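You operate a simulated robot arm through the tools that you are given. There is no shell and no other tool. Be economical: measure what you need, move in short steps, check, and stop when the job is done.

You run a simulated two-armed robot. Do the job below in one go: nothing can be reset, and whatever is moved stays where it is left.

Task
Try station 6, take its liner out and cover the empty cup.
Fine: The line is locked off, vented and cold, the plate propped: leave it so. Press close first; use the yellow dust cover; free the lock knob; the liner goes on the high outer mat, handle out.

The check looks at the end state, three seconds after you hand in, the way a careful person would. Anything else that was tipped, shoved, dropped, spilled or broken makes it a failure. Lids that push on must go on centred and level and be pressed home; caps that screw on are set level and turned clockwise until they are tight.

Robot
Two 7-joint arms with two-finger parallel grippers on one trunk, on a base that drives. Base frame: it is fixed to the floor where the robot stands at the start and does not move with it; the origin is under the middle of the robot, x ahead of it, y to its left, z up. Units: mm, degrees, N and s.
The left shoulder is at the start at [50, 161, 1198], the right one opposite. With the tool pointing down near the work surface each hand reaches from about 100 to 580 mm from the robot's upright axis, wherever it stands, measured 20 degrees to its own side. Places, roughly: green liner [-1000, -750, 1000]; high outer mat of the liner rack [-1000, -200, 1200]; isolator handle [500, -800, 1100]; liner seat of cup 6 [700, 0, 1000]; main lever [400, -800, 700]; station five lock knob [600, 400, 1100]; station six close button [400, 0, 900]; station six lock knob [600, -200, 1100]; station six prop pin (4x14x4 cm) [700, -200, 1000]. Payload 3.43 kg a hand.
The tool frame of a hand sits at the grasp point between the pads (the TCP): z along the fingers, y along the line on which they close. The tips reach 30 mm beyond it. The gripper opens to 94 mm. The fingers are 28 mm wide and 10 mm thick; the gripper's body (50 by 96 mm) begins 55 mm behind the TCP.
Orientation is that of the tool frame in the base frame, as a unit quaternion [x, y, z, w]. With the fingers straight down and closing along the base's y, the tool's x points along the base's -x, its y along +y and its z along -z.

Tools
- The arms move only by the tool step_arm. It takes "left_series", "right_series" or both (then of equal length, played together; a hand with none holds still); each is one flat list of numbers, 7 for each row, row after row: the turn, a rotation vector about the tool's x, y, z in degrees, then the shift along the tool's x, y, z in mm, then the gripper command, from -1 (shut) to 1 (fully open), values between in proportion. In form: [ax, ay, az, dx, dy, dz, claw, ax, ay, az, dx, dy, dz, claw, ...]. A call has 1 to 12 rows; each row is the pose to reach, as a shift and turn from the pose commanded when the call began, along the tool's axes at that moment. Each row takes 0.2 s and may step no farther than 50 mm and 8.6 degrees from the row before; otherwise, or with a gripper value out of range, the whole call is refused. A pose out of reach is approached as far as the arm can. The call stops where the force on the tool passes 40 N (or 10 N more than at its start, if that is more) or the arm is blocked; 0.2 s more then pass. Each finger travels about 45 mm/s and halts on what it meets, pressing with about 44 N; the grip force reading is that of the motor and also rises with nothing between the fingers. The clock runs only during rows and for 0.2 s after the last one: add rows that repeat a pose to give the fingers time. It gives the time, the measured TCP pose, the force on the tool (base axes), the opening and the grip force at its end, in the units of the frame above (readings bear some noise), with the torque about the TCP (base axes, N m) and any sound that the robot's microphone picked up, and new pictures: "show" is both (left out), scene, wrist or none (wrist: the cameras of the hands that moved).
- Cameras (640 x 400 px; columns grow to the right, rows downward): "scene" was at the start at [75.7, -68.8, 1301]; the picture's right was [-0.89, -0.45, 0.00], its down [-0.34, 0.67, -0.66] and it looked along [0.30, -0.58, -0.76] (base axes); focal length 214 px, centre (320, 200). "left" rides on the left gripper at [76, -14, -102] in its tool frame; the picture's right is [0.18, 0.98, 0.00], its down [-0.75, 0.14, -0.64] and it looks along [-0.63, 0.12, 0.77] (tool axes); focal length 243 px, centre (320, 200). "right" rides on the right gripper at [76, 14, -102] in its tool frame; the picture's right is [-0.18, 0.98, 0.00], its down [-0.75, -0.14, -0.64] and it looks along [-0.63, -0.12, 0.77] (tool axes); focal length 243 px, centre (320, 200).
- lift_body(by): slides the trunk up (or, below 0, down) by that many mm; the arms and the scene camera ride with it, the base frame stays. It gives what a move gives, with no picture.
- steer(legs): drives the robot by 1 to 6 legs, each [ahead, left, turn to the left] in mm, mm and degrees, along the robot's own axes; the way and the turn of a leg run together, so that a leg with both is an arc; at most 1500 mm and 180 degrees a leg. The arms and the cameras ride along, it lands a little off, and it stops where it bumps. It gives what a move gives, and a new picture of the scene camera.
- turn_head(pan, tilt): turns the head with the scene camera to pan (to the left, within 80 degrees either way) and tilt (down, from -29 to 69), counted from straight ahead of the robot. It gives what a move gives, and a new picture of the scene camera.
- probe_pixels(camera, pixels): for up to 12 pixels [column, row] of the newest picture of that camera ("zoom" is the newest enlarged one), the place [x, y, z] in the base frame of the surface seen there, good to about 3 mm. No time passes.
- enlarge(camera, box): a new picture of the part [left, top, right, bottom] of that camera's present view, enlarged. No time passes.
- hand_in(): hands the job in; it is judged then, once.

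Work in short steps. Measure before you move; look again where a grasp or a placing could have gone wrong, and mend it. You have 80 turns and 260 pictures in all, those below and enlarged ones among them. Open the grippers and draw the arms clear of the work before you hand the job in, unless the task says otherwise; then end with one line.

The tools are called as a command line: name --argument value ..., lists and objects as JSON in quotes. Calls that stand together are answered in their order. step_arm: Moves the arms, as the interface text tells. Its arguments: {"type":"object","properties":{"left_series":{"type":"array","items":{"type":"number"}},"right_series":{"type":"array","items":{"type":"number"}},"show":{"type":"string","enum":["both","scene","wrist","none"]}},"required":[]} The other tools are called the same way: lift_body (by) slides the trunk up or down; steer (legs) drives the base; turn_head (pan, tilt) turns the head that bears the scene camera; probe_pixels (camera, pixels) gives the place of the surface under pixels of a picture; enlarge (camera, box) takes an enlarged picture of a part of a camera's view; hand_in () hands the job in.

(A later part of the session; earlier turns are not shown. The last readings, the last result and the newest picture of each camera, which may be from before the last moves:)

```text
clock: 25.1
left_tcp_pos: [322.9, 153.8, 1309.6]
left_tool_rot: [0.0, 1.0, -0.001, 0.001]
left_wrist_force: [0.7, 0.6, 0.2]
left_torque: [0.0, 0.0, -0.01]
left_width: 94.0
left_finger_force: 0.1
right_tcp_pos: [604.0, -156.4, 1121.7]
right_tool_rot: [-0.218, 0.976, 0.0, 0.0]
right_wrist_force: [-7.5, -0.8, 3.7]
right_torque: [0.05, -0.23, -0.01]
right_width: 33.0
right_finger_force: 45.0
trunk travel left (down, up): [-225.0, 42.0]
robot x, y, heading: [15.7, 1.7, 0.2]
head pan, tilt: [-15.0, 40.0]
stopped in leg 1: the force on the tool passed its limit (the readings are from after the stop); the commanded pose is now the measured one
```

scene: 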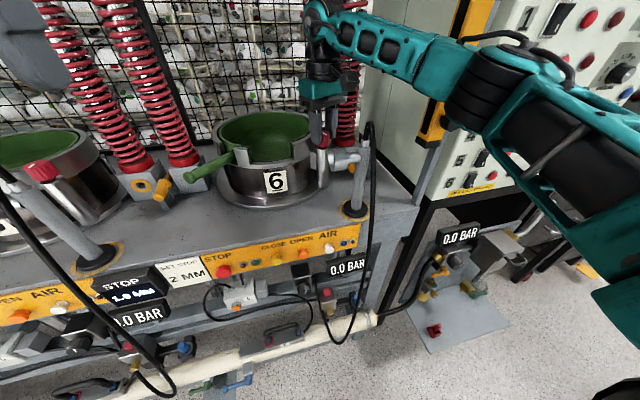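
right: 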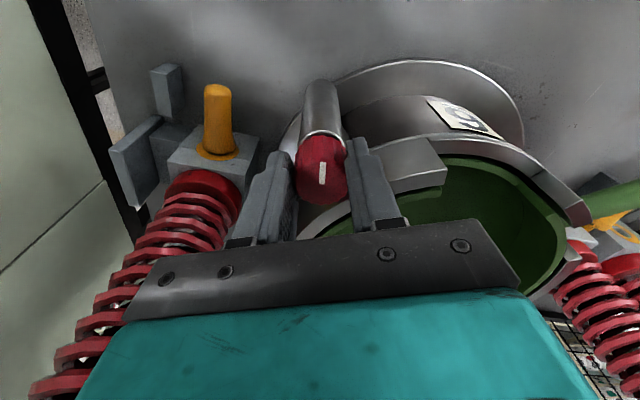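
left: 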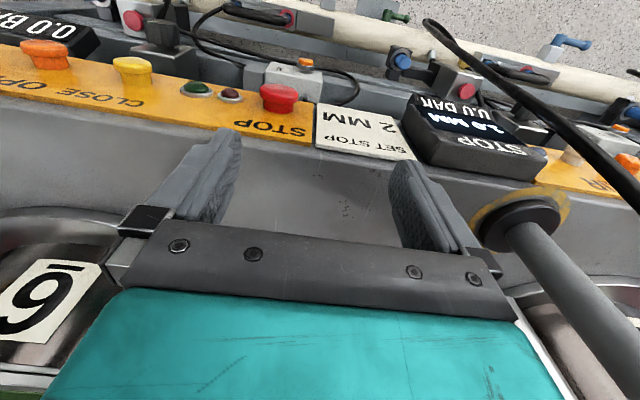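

My chained drive ran after the refused arm move and halted on force after ~13 mm; no harm visible. Release and lift now with legal steps.

step_arm --right_series '[0, 0, 0, 0, 0, 0, -0.1, 0, 0, 0, 0, 0, 0, -0.1, 0, 0, 0, 0, 0, -35, -0.1, 0, 0, 0, 0, 0, -75, 0, 0, 0, 0, 35, 0, -100, 0, 0, 0, 0, 75, 0, -120, 0, 0, 0, 0, 120, 0, -120, 0]'

```text
clock: 26.8
left_tcp_pos: [322.0, 152.4, 1310.9]
left_tool_rot: [0.0, 1.0, 0.0, 0.001]
left_wrist_force: [-1.0, 0.3, 0.4]
left_torque: [0.02, -0.02, 0.01]
left_width: 94.0
left_finger_force: 0.0
right_tcp_pos: [496.2, -207.7, 1240.6]
right_tool_rot: [-0.217, 0.976, 0.0, 0.0]
right_wrist_force: [-0.2, -0.1, 0.5]
right_torque: [0.01, -0.02, 0.0]
right_width: 46.9
right_finger_force: 0.1
right hand out of reach, approached as far as the arm can: row 3, 4
trunk travel left (down, up): [-225.0, 42.0]
robot x, y, heading: [15.6, -3.9, 0.1]
head pan, tilt: [-15.0, 40.0]
```

scene: 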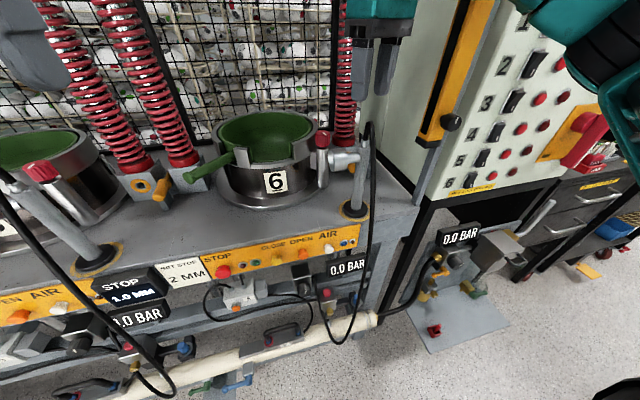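
right: 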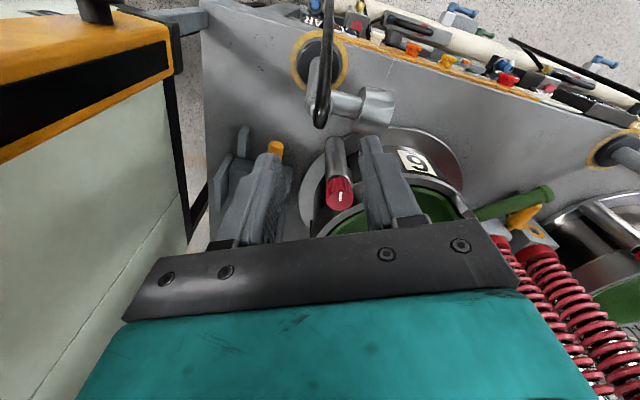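

Knob visibly turned a little. I pull the hand back further, then (separately) drive.

step_arm --right_series '[0, 0, 0, 45, 0, 0, 0, 0, 0, 0, 85, 0, 0, 0]' --show "none"

turn_head --pan 0 --tilt 10

probe_pixels --camera "scene" --pixels '[[335, 10], [300, 60], [380, 60], [335, 80], [250, 20]]'

```text
clock: 27.4
left_tcp_pos: [322.3, 152.4, 1310.1]
left_tool_rot: [0.001, 1.0, 0.0, 0.001]
left_wrist_force: [0.0, -0.7, -0.1]
left_torque: [0.03, -0.02, 0.01]
left_width: 93.9
left_finger_force: 0.1
right_tcp_pos: [421.2, -243.2, 1239.3]
right_tool_rot: [-0.216, 0.976, 0.001, 0.0]
right_wrist_force: [0.2, -0.4, 0.1]
right_torque: [0.02, 0.02, -0.01]
right_width: 47.1
right_finger_force: 0.0
trunk travel left (down, up): [-225.0, 42.0]
robot x, y, heading: [18.6, -0.2, -0.0]
head pan, tilt: [-15.0, 40.0]
```

```text
clock: 28.3
left_tcp_pos: [323.2, 154.2, 1309.2]
left_tool_rot: [0.001, 1.0, -0.001, 0.0]
left_wrist_force: [-0.7, -0.2, 0.6]
left_torque: [-0.01, 0.03, 0.03]
left_width: 93.9
left_finger_force: 0.0
right_tcp_pos: [422.5, -241.4, 1238.4]
right_tool_rot: [-0.217, 0.976, 0.0, 0.001]
right_wrist_force: [0.3, 0.4, -0.4]
right_torque: [0.0, 0.05, 0.04]
right_width: 47.2
right_finger_force: 0.1
trunk travel left (down, up): [-225.0, 42.0]
robot x, y, heading: [14.0, 2.0, -0.0]
head pan, tilt: [0.0, 10.0]
```

scene: 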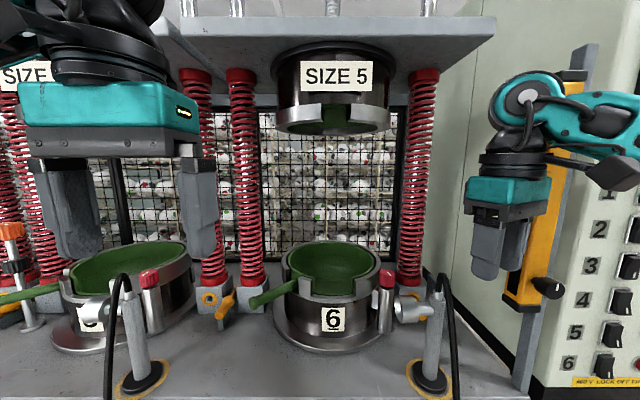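

```text
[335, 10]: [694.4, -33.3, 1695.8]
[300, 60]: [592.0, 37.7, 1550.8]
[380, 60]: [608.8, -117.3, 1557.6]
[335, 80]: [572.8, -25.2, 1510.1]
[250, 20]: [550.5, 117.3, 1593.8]
```

The upper tooling is far above (z ≥ ~1450). Drive ahead 100 mm.

steer --legs '[[100, 0, 0]]'

```text
clock: 29.3
left_tcp_pos: [363.4, 152.0, 1309.2]
left_tool_rot: [-0.003, 1.0, -0.001, 0.001]
left_wrist_force: [0.0, -0.2, 0.9]
left_torque: [0.02, -0.08, -0.01]
left_width: 93.7
left_finger_force: 0.0
right_tcp_pos: [463.8, -243.4, 1239.5]
right_tool_rot: [-0.221, 0.975, 0.0, 0.0]
right_wrist_force: [-1.3, -0.2, -0.3]
right_torque: [0.02, -0.1, 0.01]
right_width: 46.9
right_finger_force: 0.1
trunk travel left (down, up): [-225.0, 42.0]
robot x, y, heading: [58.2, -4.9, 0.5]
head pan, tilt: [0.0, 10.0]
stopped in leg 1: the robot was blocked; the commanded pose is now the measured one
```

scene: 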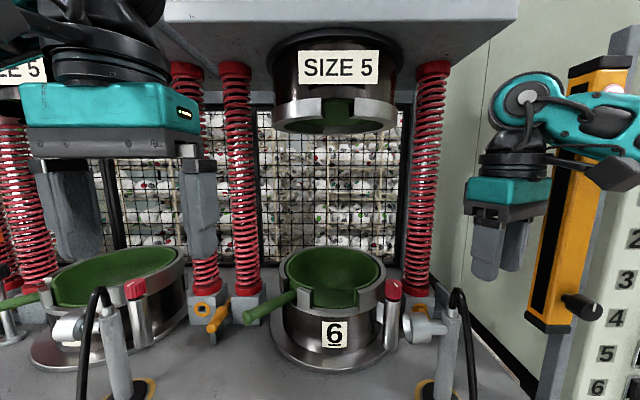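

Blocked at x≈58. I back off 12 mm to stand free, then look down at what stands at the front.

steer --legs '[[-12, 0, 0]]'

turn_head --pan 0 --tilt 65

```text
clock: 30.0
left_tcp_pos: [364.5, 152.8, 1309.9]
left_tool_rot: [-0.004, 1.0, -0.001, 0.0]
left_wrist_force: [-0.3, 0.4, -0.2]
left_torque: [-0.02, 0.01, 0.01]
left_width: 94.2
left_finger_force: 0.0
right_tcp_pos: [465.6, -242.1, 1238.0]
right_tool_rot: [-0.22, 0.976, 0.0, -0.001]
right_wrist_force: [0.1, 0.4, 0.3]
right_torque: [-0.01, 0.03, 0.04]
right_width: 46.8
right_finger_force: 0.1
trunk travel left (down, up): [-225.0, 42.0]
robot x, y, heading: [54.6, -6.7, 0.4]
head pan, tilt: [0.0, 10.0]
stopped in leg 1: the robot was blocked; the commanded pose is now the measured one
```

scene: 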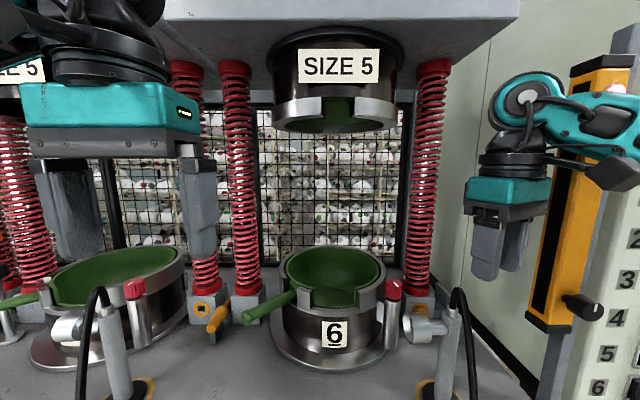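

```text
clock: 31.2
left_tcp_pos: [364.8, 152.9, 1310.0]
left_tool_rot: [-0.003, 1.0, -0.001, 0.0]
left_wrist_force: [0.0, -0.3, -0.2]
left_torque: [0.0, 0.01, 0.02]
left_width: 93.8
left_finger_force: 0.0
right_tcp_pos: [465.5, -242.2, 1238.5]
right_tool_rot: [-0.221, 0.975, 0.0, -0.001]
right_wrist_force: [0.6, 1.3, 0.4]
right_torque: [-0.03, 0.01, 0.01]
right_width: 47.0
right_finger_force: 0.0
trunk travel left (down, up): [-225.0, 42.0]
robot x, y, heading: [54.2, -0.9, 0.3]
head pan, tilt: [0.0, 65.0]
```

scene: 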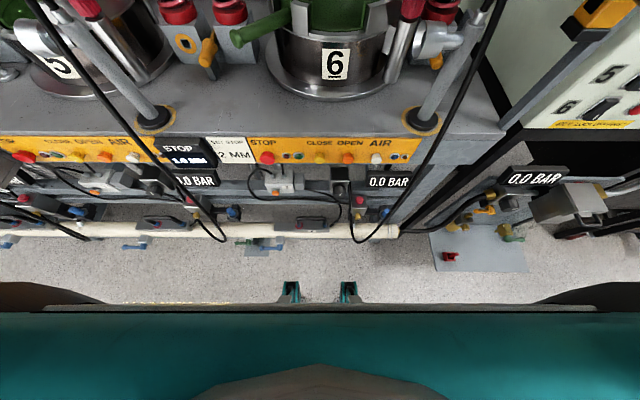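

Backing was refused as still touching; I try a longer back drive.

steer --legs '[[-40, 0, 0]]'

```text
clock: 32.1
left_tcp_pos: [323.3, 152.1, 1309.7]
left_tool_rot: [-0.003, 1.0, -0.001, 0.002]
left_wrist_force: [-0.7, 0.1, -0.1]
left_torque: [0.01, -0.02, -0.01]
left_width: 93.9
left_finger_force: 0.1
right_tcp_pos: [423.7, -244.1, 1238.7]
right_tool_rot: [-0.22, 0.976, 0.0, 0.0]
right_wrist_force: [-1.1, 0.1, -0.1]
right_torque: [0.0, -0.06, 0.03]
right_width: 47.1
right_finger_force: 0.0
trunk travel left (down, up): [-225.0, 42.0]
robot x, y, heading: [15.4, -3.8, 0.5]
head pan, tilt: [0.0, 65.0]
```

scene: 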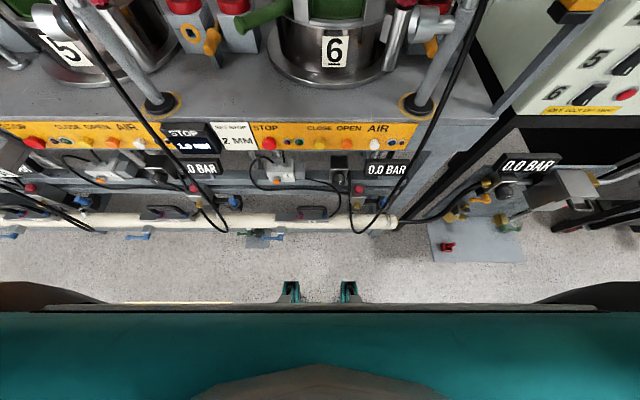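

Free again. I go ahead 34 mm only (blocking was at ≈58), and raise the trunk 40 mm.

steer --legs '[[33, 0, 0]]'

lift_body --by 40

```text
clock: 32.9
left_tcp_pos: [358.4, 151.9, 1308.9]
left_tool_rot: [-0.004, 1.0, 0.0, -0.001]
left_wrist_force: [-0.2, 0.1, -0.2]
left_torque: [0.01, 0.05, -0.01]
left_width: 94.1
left_finger_force: 0.0
right_tcp_pos: [459.3, -243.5, 1237.6]
right_tool_rot: [-0.22, 0.976, 0.001, -0.001]
right_wrist_force: [-0.7, -0.1, -0.5]
right_torque: [0.0, 0.02, 0.01]
right_width: 46.8
right_finger_force: 0.2
trunk travel left (down, up): [-225.0, 42.0]
robot x, y, heading: [48.2, -3.6, 0.7]
head pan, tilt: [0.0, 65.0]
```

scene: 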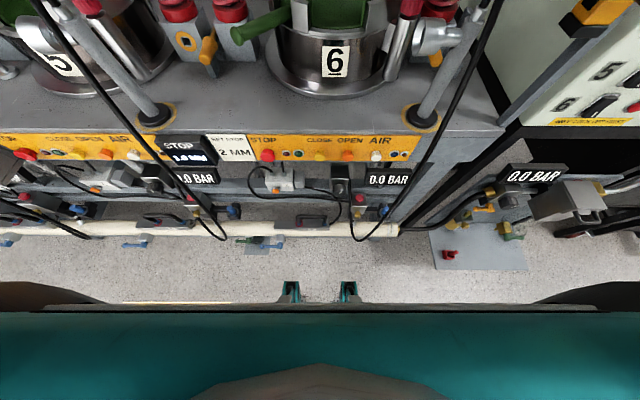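

```text
clock: 33.8
left_tcp_pos: [358.7, 152.4, 1349.7]
left_tool_rot: [-0.004, 1.0, -0.001, 0.0]
left_wrist_force: [0.0, 0.2, 0.5]
left_torque: [-0.01, 0.01, -0.01]
left_width: 93.9
left_finger_force: 0.1
right_tcp_pos: [459.0, -243.3, 1279.3]
right_tool_rot: [-0.221, 0.975, 0.0, -0.001]
right_wrist_force: [0.0, -0.3, -0.4]
right_torque: [-0.01, 0.0, 0.0]
right_width: 47.1
right_finger_force: 0.1
trunk travel left (down, up): [-265.0, 2.0]
robot x, y, heading: [52.5, -6.3, 0.5]
head pan, tilt: [0.0, 65.0]
```

Move above the knob, keeping height until past the hose, and test the yaw range there.

step_arm --right_series '[0, 0, 0, -45, 5, 0, 0, 0, 0, 0, -90, 10, 0, 0, 0, 0, 0, -130, 15, 25, 0, 0, 0, 0, -166, 18, 50, 0, 0, 0, -8, -166, 18, 80, 0, 0, 0, -16, -166, 18, 110, 0, 0, 0, -24, -166, 18, 110, 0, 0, 0, -32, -166, 18, 110, 0, 0, 0, -40, -166, 18, 110, 0, 0, 0, -48, -166, 18, 110, 0, 0, 0, -56, -166, 18, 110, 0]' --show "wrist"

```text
clock: 36.2
left_tcp_pos: [358.4, 153.2, 1348.4]
left_tool_rot: [-0.004, 1.0, -0.001, 0.0]
left_wrist_force: [0.2, -0.6, -0.1]
left_torque: [0.02, 0.02, 0.01]
left_width: 94.3
left_finger_force: 0.0
right_tcp_pos: [452.6, -115.6, 1186.9]
right_tool_rot: [-0.567, 0.824, -0.001, -0.001]
right_wrist_force: [-0.5, 0.3, 0.5]
right_torque: [0.03, 0.0, 0.01]
right_width: 47.1
right_finger_force: 0.0
right hand out of reach, approached as far as the arm can: row 6, 7, 8, 9, 10, 11
trunk travel left (down, up): [-265.0, 2.0]
robot x, y, heading: [48.3, -4.8, 0.3]
head pan, tilt: [0.0, 65.0]
```

right: 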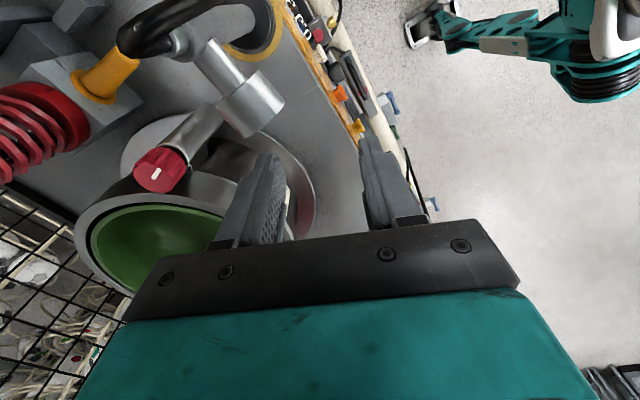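

Large CCW yaw is out of reach there. I'll instead start from a CW yaw (≈−65°) and turn CCW toward +20°. Raise first and swing the wrist back.

step_arm --right_series '[0, 0, 0, 0, 0, -40, 0, 0, 0, 8.5, 0, 0, -80, 0, 0, 0, 17, 0, 0, -80, 0, 0, 0, 25.5, 0, 0, -80, 0, 0, 0, 34, 0, 0, -80, 0, 0, 0, 42.5, 0, 0, -80, 0, 0, 0, 51, 0, 0, -80, 0, 0, 0, 59.5, 0, 0, -80, 0, 0, 0, 68, 0, 0, -80, 0, 0, 0, 76.5, 0, 0, -80, 0, 0, 0, 85, 0, 0, -80, 0, 0, 0, 93.5, 0, 0, -80, 0]' --show "none"

```text
clock: 38.8
left_tcp_pos: [359.5, 152.6, 1350.1]
left_tool_rot: [-0.004, 1.0, 0.0, 0.0]
left_wrist_force: [0.3, 0.8, 0.1]
left_torque: [0.02, 0.02, 0.02]
left_width: 94.0
left_finger_force: 0.0
right_tcp_pos: [453.0, -112.2, 1265.5]
right_tool_rot: [0.214, 0.977, -0.001, 0.001]
right_wrist_force: [0.5, 0.3, 0.2]
right_torque: [-0.02, 0.02, 0.03]
right_width: 47.0
right_finger_force: 0.1
trunk travel left (down, up): [-265.0, 2.0]
robot x, y, heading: [51.0, -3.5, 0.3]
head pan, tilt: [0.0, 65.0]
```

Now over the knob with yaw to about −65°.

step_arm --right_series '[0, 0, 8, -45, 6, 0, 0, 0, 0, 16, -90, 12, 0, 0, 0, 0, 24, -130, 18, 20, 0, 0, 0, 32, -153, 22.8, 50, 0, 0, 0, 40, -153, 22.8, 75, 0, 0, 0, 40, -153, 22.8, 90, 0]'

```text
clock: 40.2
left_tcp_pos: [356.8, 154.8, 1348.9]
left_tool_rot: [-0.004, 1.0, -0.002, 0.0]
left_wrist_force: [0.3, 1.0, 0.1]
left_torque: [0.01, -0.01, -0.01]
left_width: 94.1
left_finger_force: 0.0
right_tcp_pos: [599.7, -154.5, 1178.7]
right_tool_rot: [0.535, 0.845, 0.001, 0.003]
right_wrist_force: [0.3, 0.9, 0.8]
right_torque: [0.0, 0.01, -0.01]
right_width: 46.7
right_finger_force: 0.0
trunk travel left (down, up): [-265.0, 2.0]
robot x, y, heading: [48.8, -0.5, 0.2]
head pan, tilt: [0.0, 65.0]
```

scene: 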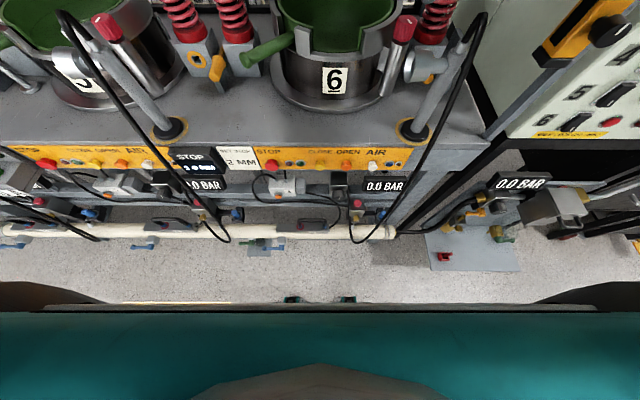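
right: 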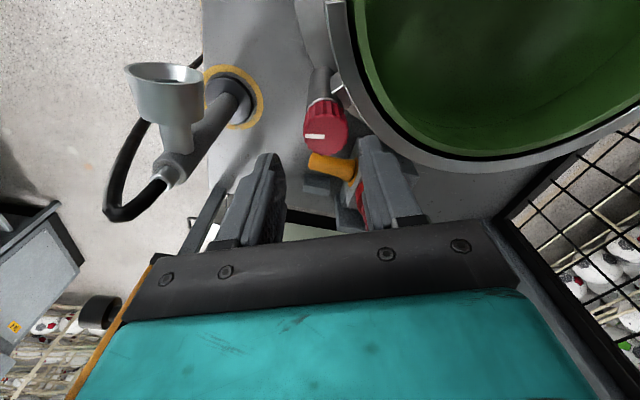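

Aligned; lower to tip height ≈1100 (above the rim) with opening 40 mm, then grip.

step_arm --right_series '[0, 0, 0, -1.7, 1.2, 20, -0.12, 0, 0, 0, -1.7, 1.2, 40, -0.15, 0, 0, 0, -1.7, 1.2, 49, -0.15, 0, 0, 0, -1.7, 1.2, 49, -0.5, 0, 0, 0, -1.7, 1.2, 49, -0.7, 0, 0, 0, -1.7, 1.2, 49, -0.7]' --show "wrist"

```text
clock: 41.0
left_tcp_pos: [352.3, 157.9, 1350.4]
left_tool_rot: [-0.004, 1.0, -0.004, 0.002]
left_wrist_force: [0.4, 0.3, 1.5]
left_torque: [-0.02, -0.01, 0.0]
left_width: 94.1
left_finger_force: 0.0
right_tcp_pos: [600.1, -150.3, 1141.8]
right_tool_rot: [0.531, 0.847, 0.005, 0.011]
right_wrist_force: [-9.3, -4.0, 4.9]
right_torque: [-0.24, 0.33, -0.09]
right_width: 29.9
right_finger_force: 5.7
trunk travel left (down, up): [-265.0, 2.0]
robot x, y, heading: [47.8, -1.5, 0.6]
head pan, tilt: [0.0, 65.0]
stopped in row 4 (right hand): the force on the tool passed its limit (the readings are from after the stop); the commanded pose is now the measured one
```

right: 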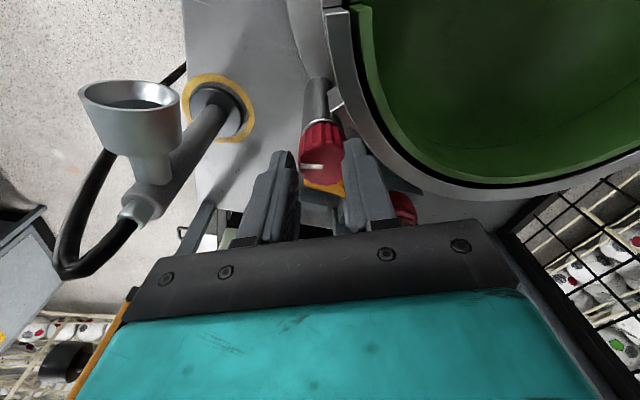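

Contact stopped the descent at z≈1142. I look at the arm from the head to find what touched.

turn_head --pan -25 --tilt 25

enlarge --camera "scene" --box '[180, 60, 420, 210]'

```text
clock: 42.0
left_tcp_pos: [352.3, 157.3, 1350.3]
left_tool_rot: [-0.003, 1.0, -0.004, 0.003]
left_wrist_force: [0.2, 0.1, 0.3]
left_torque: [-0.02, -0.03, 0.01]
left_width: 93.7
left_finger_force: 0.2
right_tcp_pos: [598.8, -150.0, 1140.9]
right_tool_rot: [0.532, 0.847, 0.007, 0.011]
right_wrist_force: [-19.9, -1.5, 22.4]
right_torque: [-0.02, 0.45, -0.09]
right_width: 30.1
right_finger_force: 5.9
trunk travel left (down, up): [-265.0, 2.0]
robot x, y, heading: [49.4, -1.8, 0.3]
head pan, tilt: [-25.0, 25.0]
```

scene: 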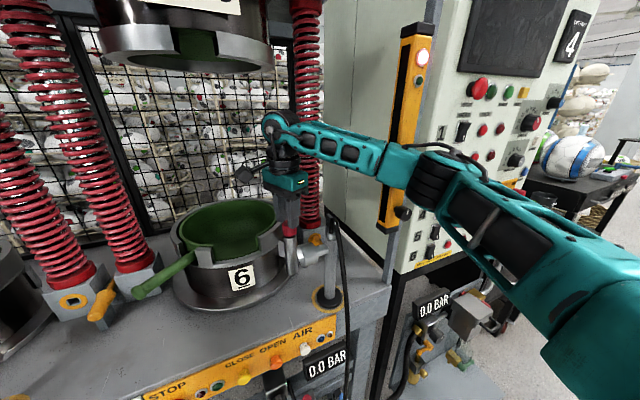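

```text
2.67 times, centred on (300, 135) of scene
```

zoom: 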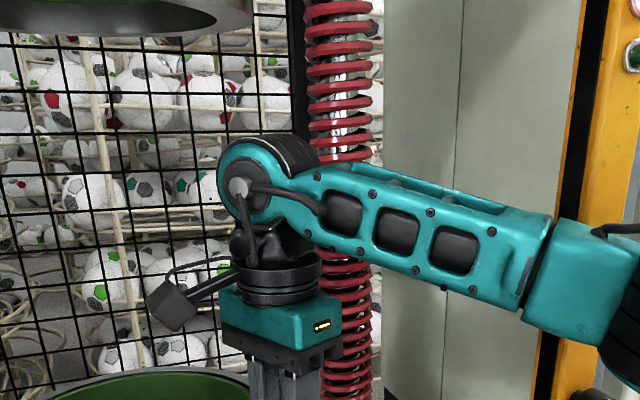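

The fingers seem to have landed on the knob's top. Raise, reopen, and look.

step_arm --right_series '[0, 0, 0, 0, 0, -15, 0.1, 0, 0, 0, 0, 0, -40, 0.1, 0, 0, 0, 0, 0, -40, 0.1]' --show "wrist"

enlarge --camera "right" --box '[220, 60, 420, 185]'

```text
clock: 42.9
left_tcp_pos: [356.0, 155.4, 1349.6]
left_tool_rot: [-0.004, 1.0, -0.002, 0.0]
left_wrist_force: [0.0, -0.6, 0.0]
left_torque: [0.01, -0.04, 0.0]
left_width: 94.3
left_finger_force: 0.0
right_tcp_pos: [602.4, -154.3, 1178.0]
right_tool_rot: [0.534, 0.845, 0.006, 0.009]
right_wrist_force: [-0.1, 0.6, 0.1]
right_torque: [0.02, 0.0, 0.03]
right_width: 51.9
right_finger_force: 0.0
trunk travel left (down, up): [-265.0, 2.0]
robot x, y, heading: [46.8, -6.3, 0.3]
head pan, tilt: [-25.0, 25.0]
```

right: 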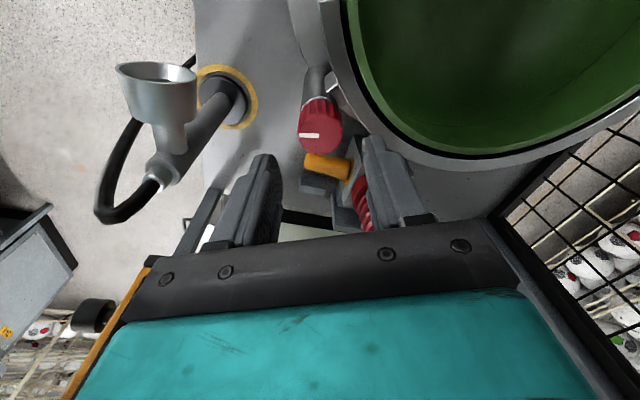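

```text
3.20 times, centred on (320, 122) of right
```

zoom: 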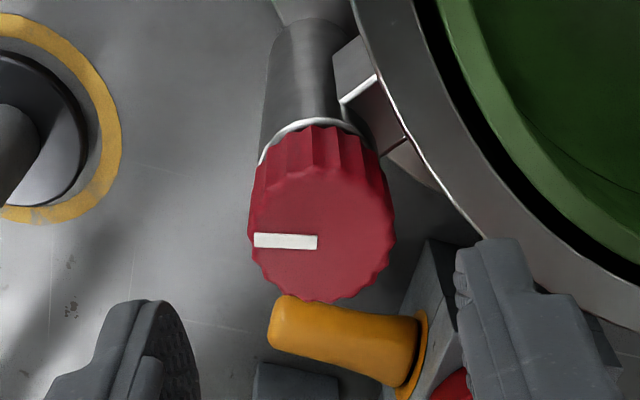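

Check knob centre with the present view.

probe_pixels --camera "zoom" --pixels '[[322, 225], [255, 225], [385, 230], [320, 292], [255, 241], [315, 243], [322, 165]]'

```text
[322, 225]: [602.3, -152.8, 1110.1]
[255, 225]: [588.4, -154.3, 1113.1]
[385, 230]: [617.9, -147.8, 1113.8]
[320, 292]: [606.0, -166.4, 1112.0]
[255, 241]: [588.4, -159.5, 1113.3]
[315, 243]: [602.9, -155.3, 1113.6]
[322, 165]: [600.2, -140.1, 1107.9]
```

Centre ≈(603,−154.5), matching the TCP. Descend straight with 50 mm opening, then close.

step_arm --right_series '[0, 0, 0, 0, 0, 20, 0.08, 0, 0, 0, 0, 0, 40, 0.05, 0, 0, 0, 0, 0, 46, 0.05, 0, 0, 0, 0, 0, 46, 0.05]' --show "wrist"

```text
clock: 43.9
left_tcp_pos: [353.0, 158.7, 1349.6]
left_tool_rot: [-0.004, 1.0, -0.003, 0.002]
left_wrist_force: [0.5, -0.1, 0.0]
left_torque: [0.0, 0.0, 0.01]
left_width: 93.9
left_finger_force: 0.0
right_tcp_pos: [600.1, -150.1, 1134.8]
right_tool_rot: [0.532, 0.847, 0.006, 0.011]
right_wrist_force: [0.0, -0.2, -0.7]
right_torque: [0.0, 0.02, 0.01]
right_width: 49.4
right_finger_force: 0.0
trunk travel left (down, up): [-265.0, 2.0]
robot x, y, heading: [49.8, -5.6, 0.3]
head pan, tilt: [-25.0, 25.0]
```

right: 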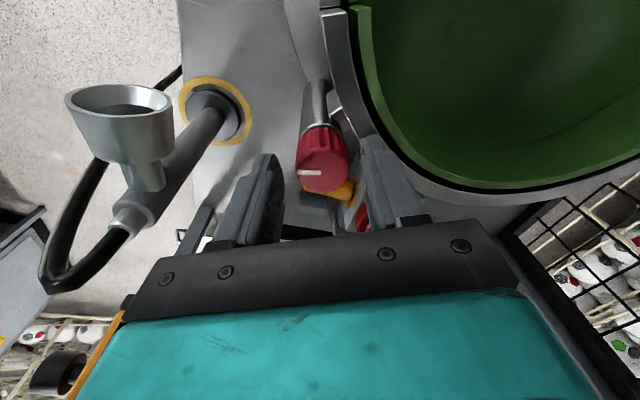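

No tool force, but the whole robot was pushed ≈4 mm: the elbow presses on something at the right (the column). I lift and go for a smaller yaw (−30°) with regrasp cycles.

step_arm --right_series '[0, 0, 0, 0, 0, -15, 0.05, 0, 0, 0, 0, 0, -35, 0.05, 0, 0, -8.5, 0, 0, -35, 0.05, 0, 0, -17, 0, 0, -35, 0.05, 0, 0, -25.5, 0, 0, -35, 0.05, 0, 0, -34, 0, 0, -35, 0.05]' --show "scene"

enlarge --camera "scene" --box '[240, 80, 480, 230]'

```text
clock: 45.2
left_tcp_pos: [354.5, 155.5, 1349.6]
left_tool_rot: [-0.003, 1.0, -0.002, 0.001]
left_wrist_force: [-0.3, 0.4, 0.8]
left_torque: [-0.01, 0.02, -0.01]
left_width: 94.0
left_finger_force: 0.1
right_tcp_pos: [602.0, -153.5, 1167.7]
right_tool_rot: [0.261, 0.965, 0.003, 0.011]
right_wrist_force: [0.3, 0.5, 1.1]
right_torque: [0.04, -0.03, 0.0]
right_width: 49.7
right_finger_force: 0.0
trunk travel left (down, up): [-265.0, 2.0]
robot x, y, heading: [46.2, -2.5, 0.3]
head pan, tilt: [-25.0, 25.0]
```

scene: 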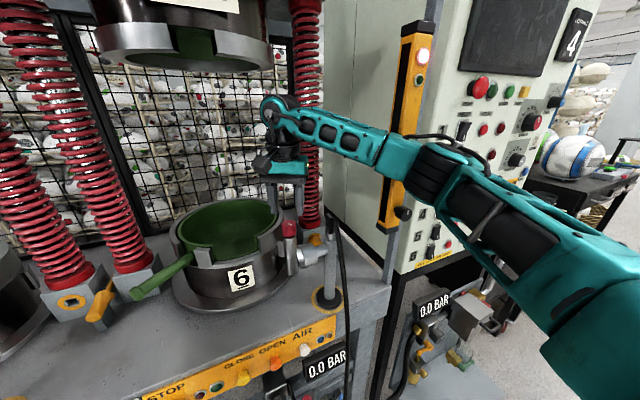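

```text
2.67 times, centred on (360, 155) of scene
```

zoom: 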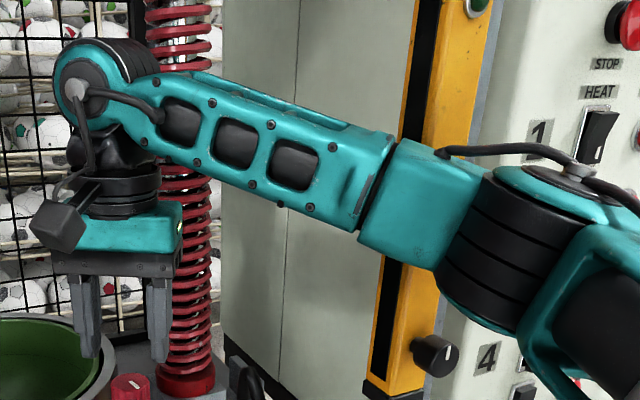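

I probe the column, its black knob and the elbow to judge clearance.

probe_pixels --camera "zoom" --pixels '[[430, 350], [455, 352], [410, 360], [440, 90], [440, 330], [500, 230], [420, 200], [470, 285], [320, 170], [540, 90]]'

```text
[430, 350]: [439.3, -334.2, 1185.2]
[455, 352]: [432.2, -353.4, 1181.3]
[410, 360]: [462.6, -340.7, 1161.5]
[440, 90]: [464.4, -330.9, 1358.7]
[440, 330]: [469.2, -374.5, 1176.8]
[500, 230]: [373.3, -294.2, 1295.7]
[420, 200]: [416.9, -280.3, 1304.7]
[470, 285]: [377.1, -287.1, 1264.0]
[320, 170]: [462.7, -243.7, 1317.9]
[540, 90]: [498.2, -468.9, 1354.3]
```

The column's front is at x≈463, y −330…−375; the elbow now clears it. Descend here at yaw −30° with the tips staying just above the rim, then close.

step_arm --right_series '[0, 0, 0, -1.4, -0.4, 18, -0.03, 0, 0, 0, -1.4, -0.4, 35, -0.03, 0, 0, 0, -1.4, -0.4, 35, -0.03, 0, 0, 0, -1.4, -0.4, 35, -0.5, 0, 0, 0, -1.4, -0.4, 35, -0.7, 0, 0, 0, -1.4, -0.4, 35, -0.7]' --show "wrist"

```text
clock: 46.6
left_tcp_pos: [352.1, 159.1, 1351.1]
left_tool_rot: [-0.002, 1.0, -0.003, 0.003]
left_wrist_force: [0.1, -0.3, 0.2]
left_torque: [-0.01, -0.01, -0.02]
left_width: 94.3
left_finger_force: 0.1
right_tcp_pos: [601.2, -151.2, 1133.9]
right_tool_rot: [0.263, 0.965, -0.003, 0.011]
right_wrist_force: [-16.2, -26.6, 11.0]
right_torque: [-0.93, 0.1, -0.15]
right_width: 33.6
right_finger_force: 39.6
trunk travel left (down, up): [-265.0, 2.0]
robot x, y, heading: [48.8, -1.6, 0.4]
head pan, tilt: [-25.0, 25.0]
```

right: 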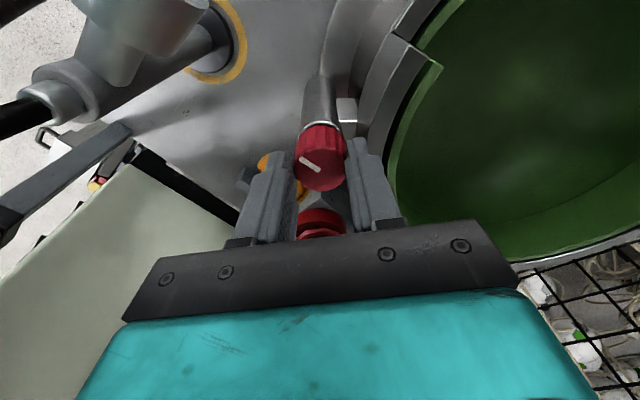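

Knob gripped (33.6 mm). Turn CCW by ~50° now.

step_arm --right_series '[0, 0, -8.5, 0, 0, 0, -0.7, 0, 0, -17, 0, 0, 0, -0.7, 0, 0, -25.5, 0, 0, 0, -0.7, 0, 0, -34, 0, 0, 0, -0.7, 0, 0, -42, 0, 0, 0, -0.7]' --show "wrist"

```text
clock: 47.1
left_tcp_pos: [353.0, 158.1, 1350.9]
left_tool_rot: [-0.003, 1.0, -0.003, 0.002]
left_wrist_force: [-0.4, -0.1, -0.9]
left_torque: [0.03, 0.0, 0.0]
left_width: 94.0
left_finger_force: 0.1
right_tcp_pos: [600.1, -152.9, 1134.5]
right_tool_rot: [0.175, 0.984, -0.006, 0.011]
right_wrist_force: [1.6, -6.4, -9.2]
right_torque: [-0.11, -0.67, -0.04]
right_width: 33.4
right_finger_force: 45.2
trunk travel left (down, up): [-265.0, 2.0]
robot x, y, heading: [47.1, -3.3, 0.5]
head pan, tilt: [-25.0, 25.0]
stopped in row 2 (right hand): the force on the tool passed its limit (the readings are from after the stop); the commanded pose is now the measured one
```

right: 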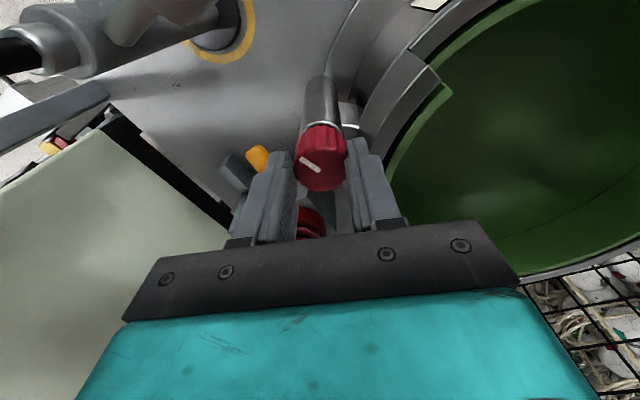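

Commanded pose has been relaxed; continue turning CCW.

step_arm --right_series '[0, 0, -8, 0, 0, 0, -0.7, 0, 0, -16, 0, 0, 0, -0.7, 0, 0, -24, 0, 0, 0, -0.7, 0, 0, -32, 0, 0, 0, -0.7, 0, 0, -40, 0, 0, 0, -0.7]' --show "wrist"

```text
clock: 47.8
left_tcp_pos: [352.2, 157.5, 1349.0]
left_tool_rot: [-0.003, 1.0, -0.004, 0.002]
left_wrist_force: [0.2, 0.5, 0.3]
left_torque: [-0.03, -0.01, -0.01]
left_width: 93.8
left_finger_force: 0.0
right_tcp_pos: [600.4, -154.8, 1133.5]
right_tool_rot: [0.026, 1.0, -0.011, 0.008]
right_wrist_force: [3.9, -5.3, -4.9]
right_torque: [0.17, -0.35, -0.03]
right_width: 32.8
right_finger_force: 45.2
trunk travel left (down, up): [-265.0, 2.0]
robot x, y, heading: [44.9, -1.8, 0.3]
head pan, tilt: [-25.0, 25.0]
stopped in row 3 (right hand): the force on the tool passed its limit (the readings are from after the stop); the commanded pose is now the measured one
```

right: 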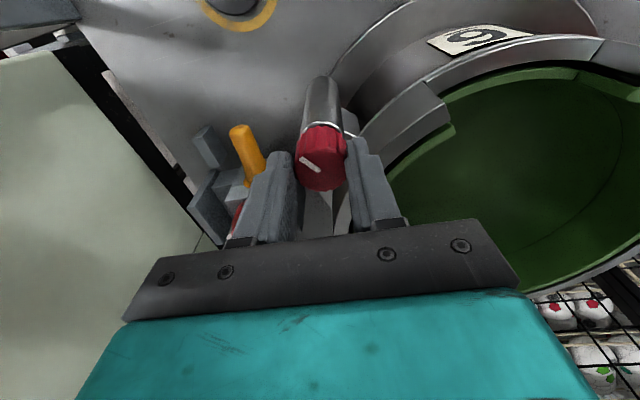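

Yaw ≈ −3°, knob following. Continue.

step_arm --right_series '[0, 0, -8, 0, 0, 0, -0.7, 0, 0, -16, 0, 0, 0, -0.7, 0, 0, -24, 0, 0, 0, -0.7]' --show "wrist"

```text
clock: 48.6
left_tcp_pos: [351.7, 156.4, 1350.5]
left_tool_rot: [-0.004, 1.0, -0.004, 0.003]
left_wrist_force: [-0.1, -0.6, -0.2]
left_torque: [0.0, -0.03, -0.04]
left_width: 94.0
left_finger_force: 0.1
right_tcp_pos: [600.1, -155.3, 1134.1]
right_tool_rot: [-0.172, 0.985, -0.016, 0.005]
right_wrist_force: [5.1, -7.3, -3.8]
right_torque: [0.25, -0.62, -0.04]
right_width: 33.3
right_finger_force: 45.0
trunk travel left (down, up): [-265.0, 2.0]
robot x, y, heading: [51.1, -4.2, 0.1]
head pan, tilt: [-25.0, 25.0]
stopped in row 3 (right hand): the force on the tool passed its limit (the readings are from after the stop); the commanded pose is now the measured one
```

right: 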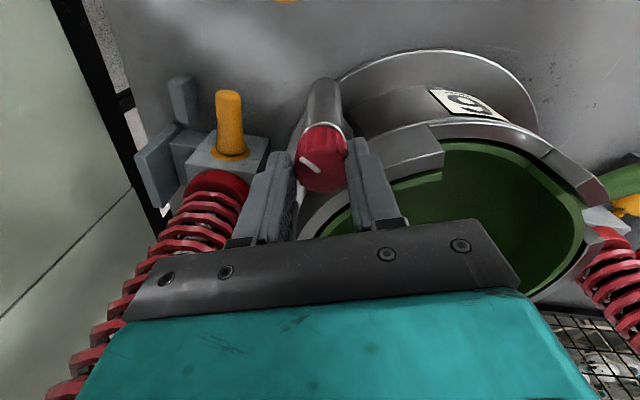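

Yaw +20°, knob at ≈65–70° total. Release, lift, and swing back to about −25° for another bite.

step_arm --right_series '[0, 0, 0, 0, 0, 0, 0.05, 0, 0, 0, 0, 0, 0, 0.05, 0, 0, 0, 0, 0, -18, 0.05, 0, 0, 0, 0, 0, -36, 0.05, 0, 0, 8, 0, 0, -36, 0.05, 0, 0, 16, 0, 0, -36, 0.05, 0, 0, 24, 0, 0, -36, 0.05, 0, 0, 32, 0, 0, -36, 0.05, 0, 0, 40, 0, 0, -36, 0.05, 0, 0, 44, 0, 0, -36, 0.05]' --show "wrist"

enlarge --camera "right" --box '[220, 60, 420, 185]'

```text
clock: 50.8
left_tcp_pos: [355.9, 156.1, 1349.6]
left_tool_rot: [-0.003, 1.0, -0.002, 0.002]
left_wrist_force: [0.3, -0.5, 0.2]
left_torque: [-0.01, -0.02, -0.02]
left_width: 93.9
left_finger_force: 0.1
right_tcp_pos: [602.8, -157.7, 1168.4]
right_tool_rot: [0.213, 0.977, -0.01, 0.008]
right_wrist_force: [0.1, 0.2, 0.1]
right_torque: [0.03, 0.01, 0.01]
right_width: 49.5
right_finger_force: 0.0
trunk travel left (down, up): [-265.0, 2.0]
robot x, y, heading: [50.2, -1.8, 0.5]
head pan, tilt: [-25.0, 25.0]
```

right: 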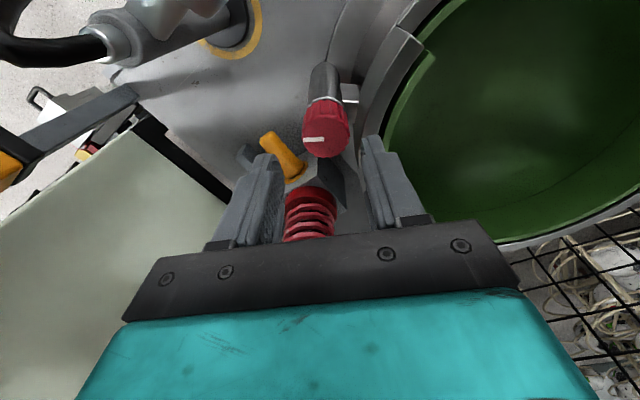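

```text
3.20 times, centred on (320, 122) of right
```

zoom: 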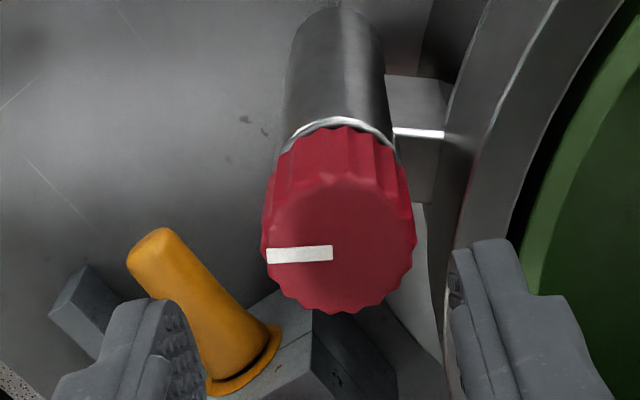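

Check mark direction and centre again.

probe_pixels --camera "zoom" --pixels '[[272, 256], [328, 252], [340, 240], [410, 245], [340, 305], [345, 185], [285, 215]]'

```text
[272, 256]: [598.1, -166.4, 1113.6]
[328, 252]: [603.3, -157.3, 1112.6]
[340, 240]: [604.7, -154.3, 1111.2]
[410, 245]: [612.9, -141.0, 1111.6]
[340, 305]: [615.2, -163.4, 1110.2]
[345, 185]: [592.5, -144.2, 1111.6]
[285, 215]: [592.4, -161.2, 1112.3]
```

Mark has turned ≈60°, centre (604,−154). Regrip with the small correction.

step_arm --right_series '[0, 0, 0, 0.2, 3.4, 18, -0.03, 0, 0, 0, 0.2, 3.4, 36, -0.03, 0, 0, 0, 0.2, 3.4, 36, -0.5, 0, 0, 0, 0.2, 3.4, 36, -0.7, 0, 0, 0, 0.2, 3.4, 36, -0.7]' --show "none"

```text
clock: 52.0
left_tcp_pos: [355.1, 156.9, 1349.0]
left_tool_rot: [-0.004, 1.0, -0.003, 0.001]
left_wrist_force: [1.7, 0.2, 0.7]
left_torque: [0.02, -0.03, -0.03]
left_width: 94.1
left_finger_force: 0.1
right_tcp_pos: [602.6, -154.0, 1133.0]
right_tool_rot: [0.212, 0.977, -0.012, 0.009]
right_wrist_force: [-8.2, -11.6, 10.3]
right_torque: [-0.38, -0.14, 0.01]
right_width: 33.4
right_finger_force: 45.1
trunk travel left (down, up): [-265.0, 2.0]
robot x, y, heading: [48.5, -4.2, 0.6]
head pan, tilt: [-25.0, 25.0]
```

Gripped again with low force; turn a further ~40°.

step_arm --right_series '[0, 0, -8, 0, 0, 0, -0.7, 0, 0, -16, 0, 0, 0, -0.7, 0, 0, -24, 0, 0, 0, -0.7, 0, 0, -32, 0, 0, 0, -0.7, 0, 0, -40, 0, 0, 0, -0.7]' --show "wrist"

```text
clock: 53.2
left_tcp_pos: [353.8, 157.9, 1350.0]
left_tool_rot: [-0.003, 1.0, -0.003, 0.001]
left_wrist_force: [0.3, 0.0, -0.4]
left_torque: [-0.02, 0.01, 0.02]
left_width: 94.2
left_finger_force: 0.1
right_tcp_pos: [602.9, -154.2, 1131.0]
right_tool_rot: [-0.136, 0.991, -0.016, 0.003]
right_wrist_force: [-3.1, -23.6, 9.8]
right_torque: [-0.13, 0.03, -0.7]
right_width: 33.8
right_finger_force: 45.0
trunk travel left (down, up): [-265.0, 2.0]
robot x, y, heading: [52.3, -3.6, 0.2]
head pan, tilt: [-25.0, 25.0]
```

right: 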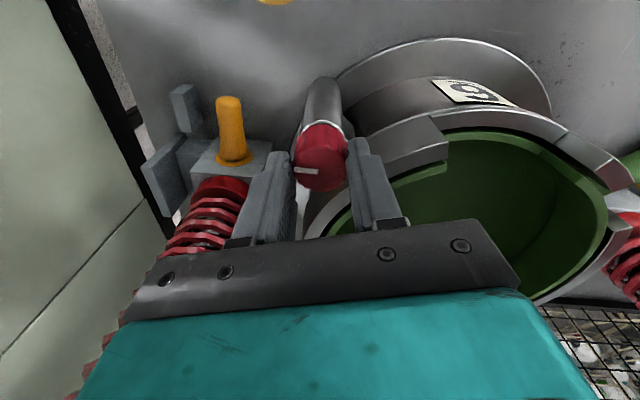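

Torque about z rose to 0.7 Nm and the mark now points to −y: a 90° stop is reached. Release, lift, and check.

step_arm --right_series '[0, 0, 0, 0, 0, 0, 0.05, 0, 0, 0, 0, 0, 0, 0.05, 0, 0, 0, 0, 0, -18, 0.05, 0, 0, 0, 0, 0, -50, 0.05]' --show "wrist"

enlarge --camera "right" --box '[220, 50, 420, 175]'

```text
clock: 54.2
left_tcp_pos: [357.7, 153.4, 1350.0]
left_tool_rot: [-0.004, 1.0, 0.0, 0.0]
left_wrist_force: [-0.2, 0.1, 0.5]
left_torque: [-0.04, 0.02, 0.0]
left_width: 94.0
left_finger_force: 0.1
right_tcp_pos: [605.1, -154.7, 1182.3]
right_tool_rot: [-0.134, 0.991, -0.012, 0.005]
right_wrist_force: [0.4, 0.5, 0.1]
right_torque: [-0.03, 0.01, -0.01]
right_width: 49.6
right_finger_force: 0.0
trunk travel left (down, up): [-265.0, 2.0]
robot x, y, heading: [47.1, -2.1, 0.5]
head pan, tilt: [-25.0, 25.0]
```

right: 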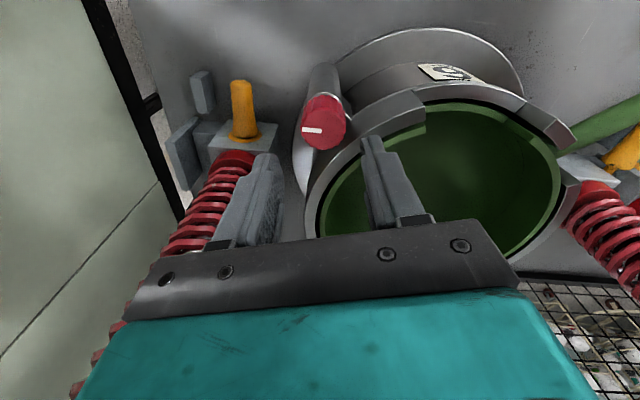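

```text
3.20 times, centred on (320, 112) of right
```

zoom: 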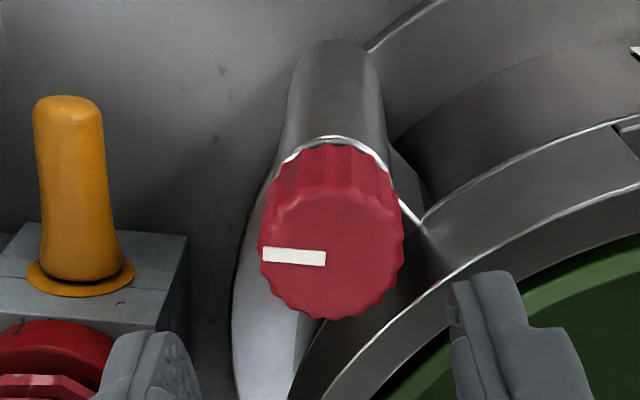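

The knob is freed (mark at −y, pin stays). Now I withdraw the right hand above the hose and scout the rack and covers.

step_arm --right_series '[0, 0, 0, 0, 0, -40, 0.05, 0, 0, 0, 0, 0, -75, 0.05, 0, 0, 8, 45, 0, -75, 0.05, 0, 0, 16, 90, 0, -75, 0.05, 0, 0, 16, 135, 10, -75, 0.05, 0, 0, 16, 180, 20, -75, 1, 0, 0, 16, 225, 30, -75, 1, 0, 0, 16, 250, 30, -75, 1]' --show "scene"

```text
clock: 56.0
left_tcp_pos: [356.7, 152.5, 1349.9]
left_tool_rot: [-0.004, 1.0, -0.001, 0.0]
left_wrist_force: [0.8, 0.6, -0.2]
left_torque: [0.02, 0.03, 0.0]
left_width: 94.0
left_finger_force: 0.2
right_tcp_pos: [356.0, -193.2, 1252.2]
right_tool_rot: [0.004, 1.0, -0.011, 0.005]
right_wrist_force: [0.4, -0.3, -0.5]
right_torque: [0.0, -0.01, 0.01]
right_width: 94.1
right_finger_force: 0.0
trunk travel left (down, up): [-265.0, 2.0]
robot x, y, heading: [51.9, -3.1, 0.5]
head pan, tilt: [-25.0, 25.0]
```

scene: 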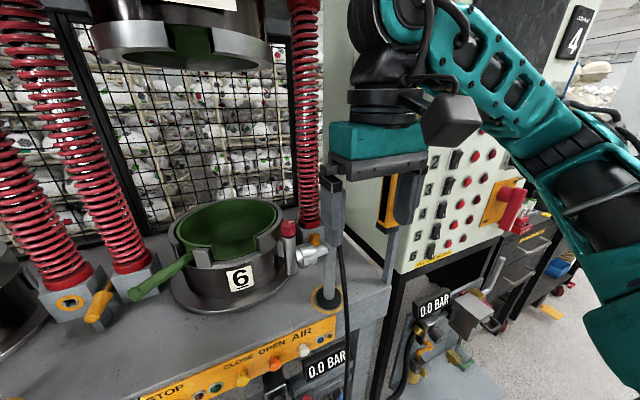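

Drive back 270 mm and turn left 120° to view the rear.

steer --legs '[[-270, 0, 0], [0, 0, 90]]'

turn_head --pan 60 --tilt 20

```text
clock: 61.7
left_tcp_pos: [-369.3, 307.3, 1350.6]
left_tool_rot: [-0.701, 0.713, -0.001, 0.001]
left_wrist_force: [-0.8, 0.5, 0.6]
left_torque: [0.01, 0.01, -0.03]
left_width: 94.0
left_finger_force: 0.0
right_tcp_pos: [-22.6, 297.9, 1252.7]
right_tool_rot: [-0.696, 0.718, -0.004, 0.012]
right_wrist_force: [0.3, -0.2, -0.3]
right_torque: [0.0, 0.01, 0.01]
right_width: 94.1
right_finger_force: 0.1
trunk travel left (down, up): [-265.0, 2.0]
robot x, y, heading: [-219.4, -5.7, 89.1]
head pan, tilt: [-25.0, 25.0]
```

scene: 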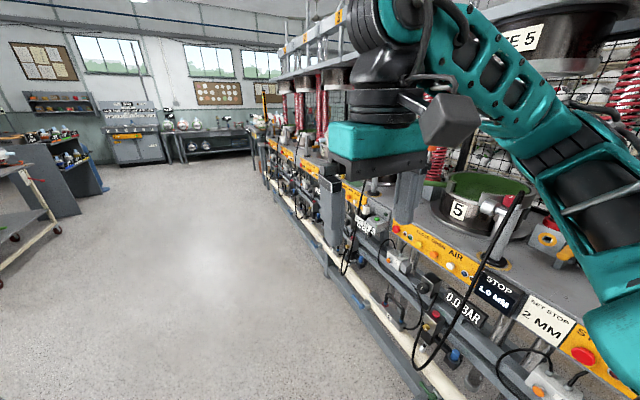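

```text
clock: 63.3
left_tcp_pos: [-369.3, 308.1, 1349.9]
left_tool_rot: [-0.701, 0.713, -0.001, 0.001]
left_wrist_force: [0.5, 0.8, -0.2]
left_torque: [-0.03, -0.03, 0.01]
left_width: 94.0
left_finger_force: 0.1
right_tcp_pos: [-22.6, 297.8, 1253.7]
right_tool_rot: [-0.696, 0.718, -0.005, 0.012]
right_wrist_force: [0.0, 0.6, -0.5]
right_torque: [0.01, 0.01, 0.02]
right_width: 94.1
right_finger_force: 0.1
trunk travel left (down, up): [-265.0, 2.0]
robot x, y, heading: [-220.3, -6.8, 89.4]
head pan, tilt: [60.0, 20.0]
```

scene: 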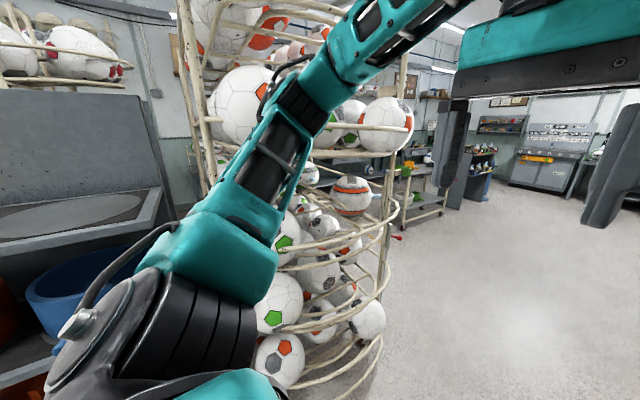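

Ball carts behind at left; I probe their distances and the grey rack's mat before turning further.

probe_pixels --camera "scene" --pixels '[[70, 215], [140, 240], [240, 100], [200, 130], [385, 125], [365, 320], [150, 130], [80, 45]]'

```text
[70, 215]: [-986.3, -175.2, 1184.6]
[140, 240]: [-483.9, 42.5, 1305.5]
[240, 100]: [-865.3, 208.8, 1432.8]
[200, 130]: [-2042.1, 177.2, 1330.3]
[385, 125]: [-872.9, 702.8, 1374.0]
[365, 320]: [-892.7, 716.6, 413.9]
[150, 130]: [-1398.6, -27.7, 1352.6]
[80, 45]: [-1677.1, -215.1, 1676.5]
```

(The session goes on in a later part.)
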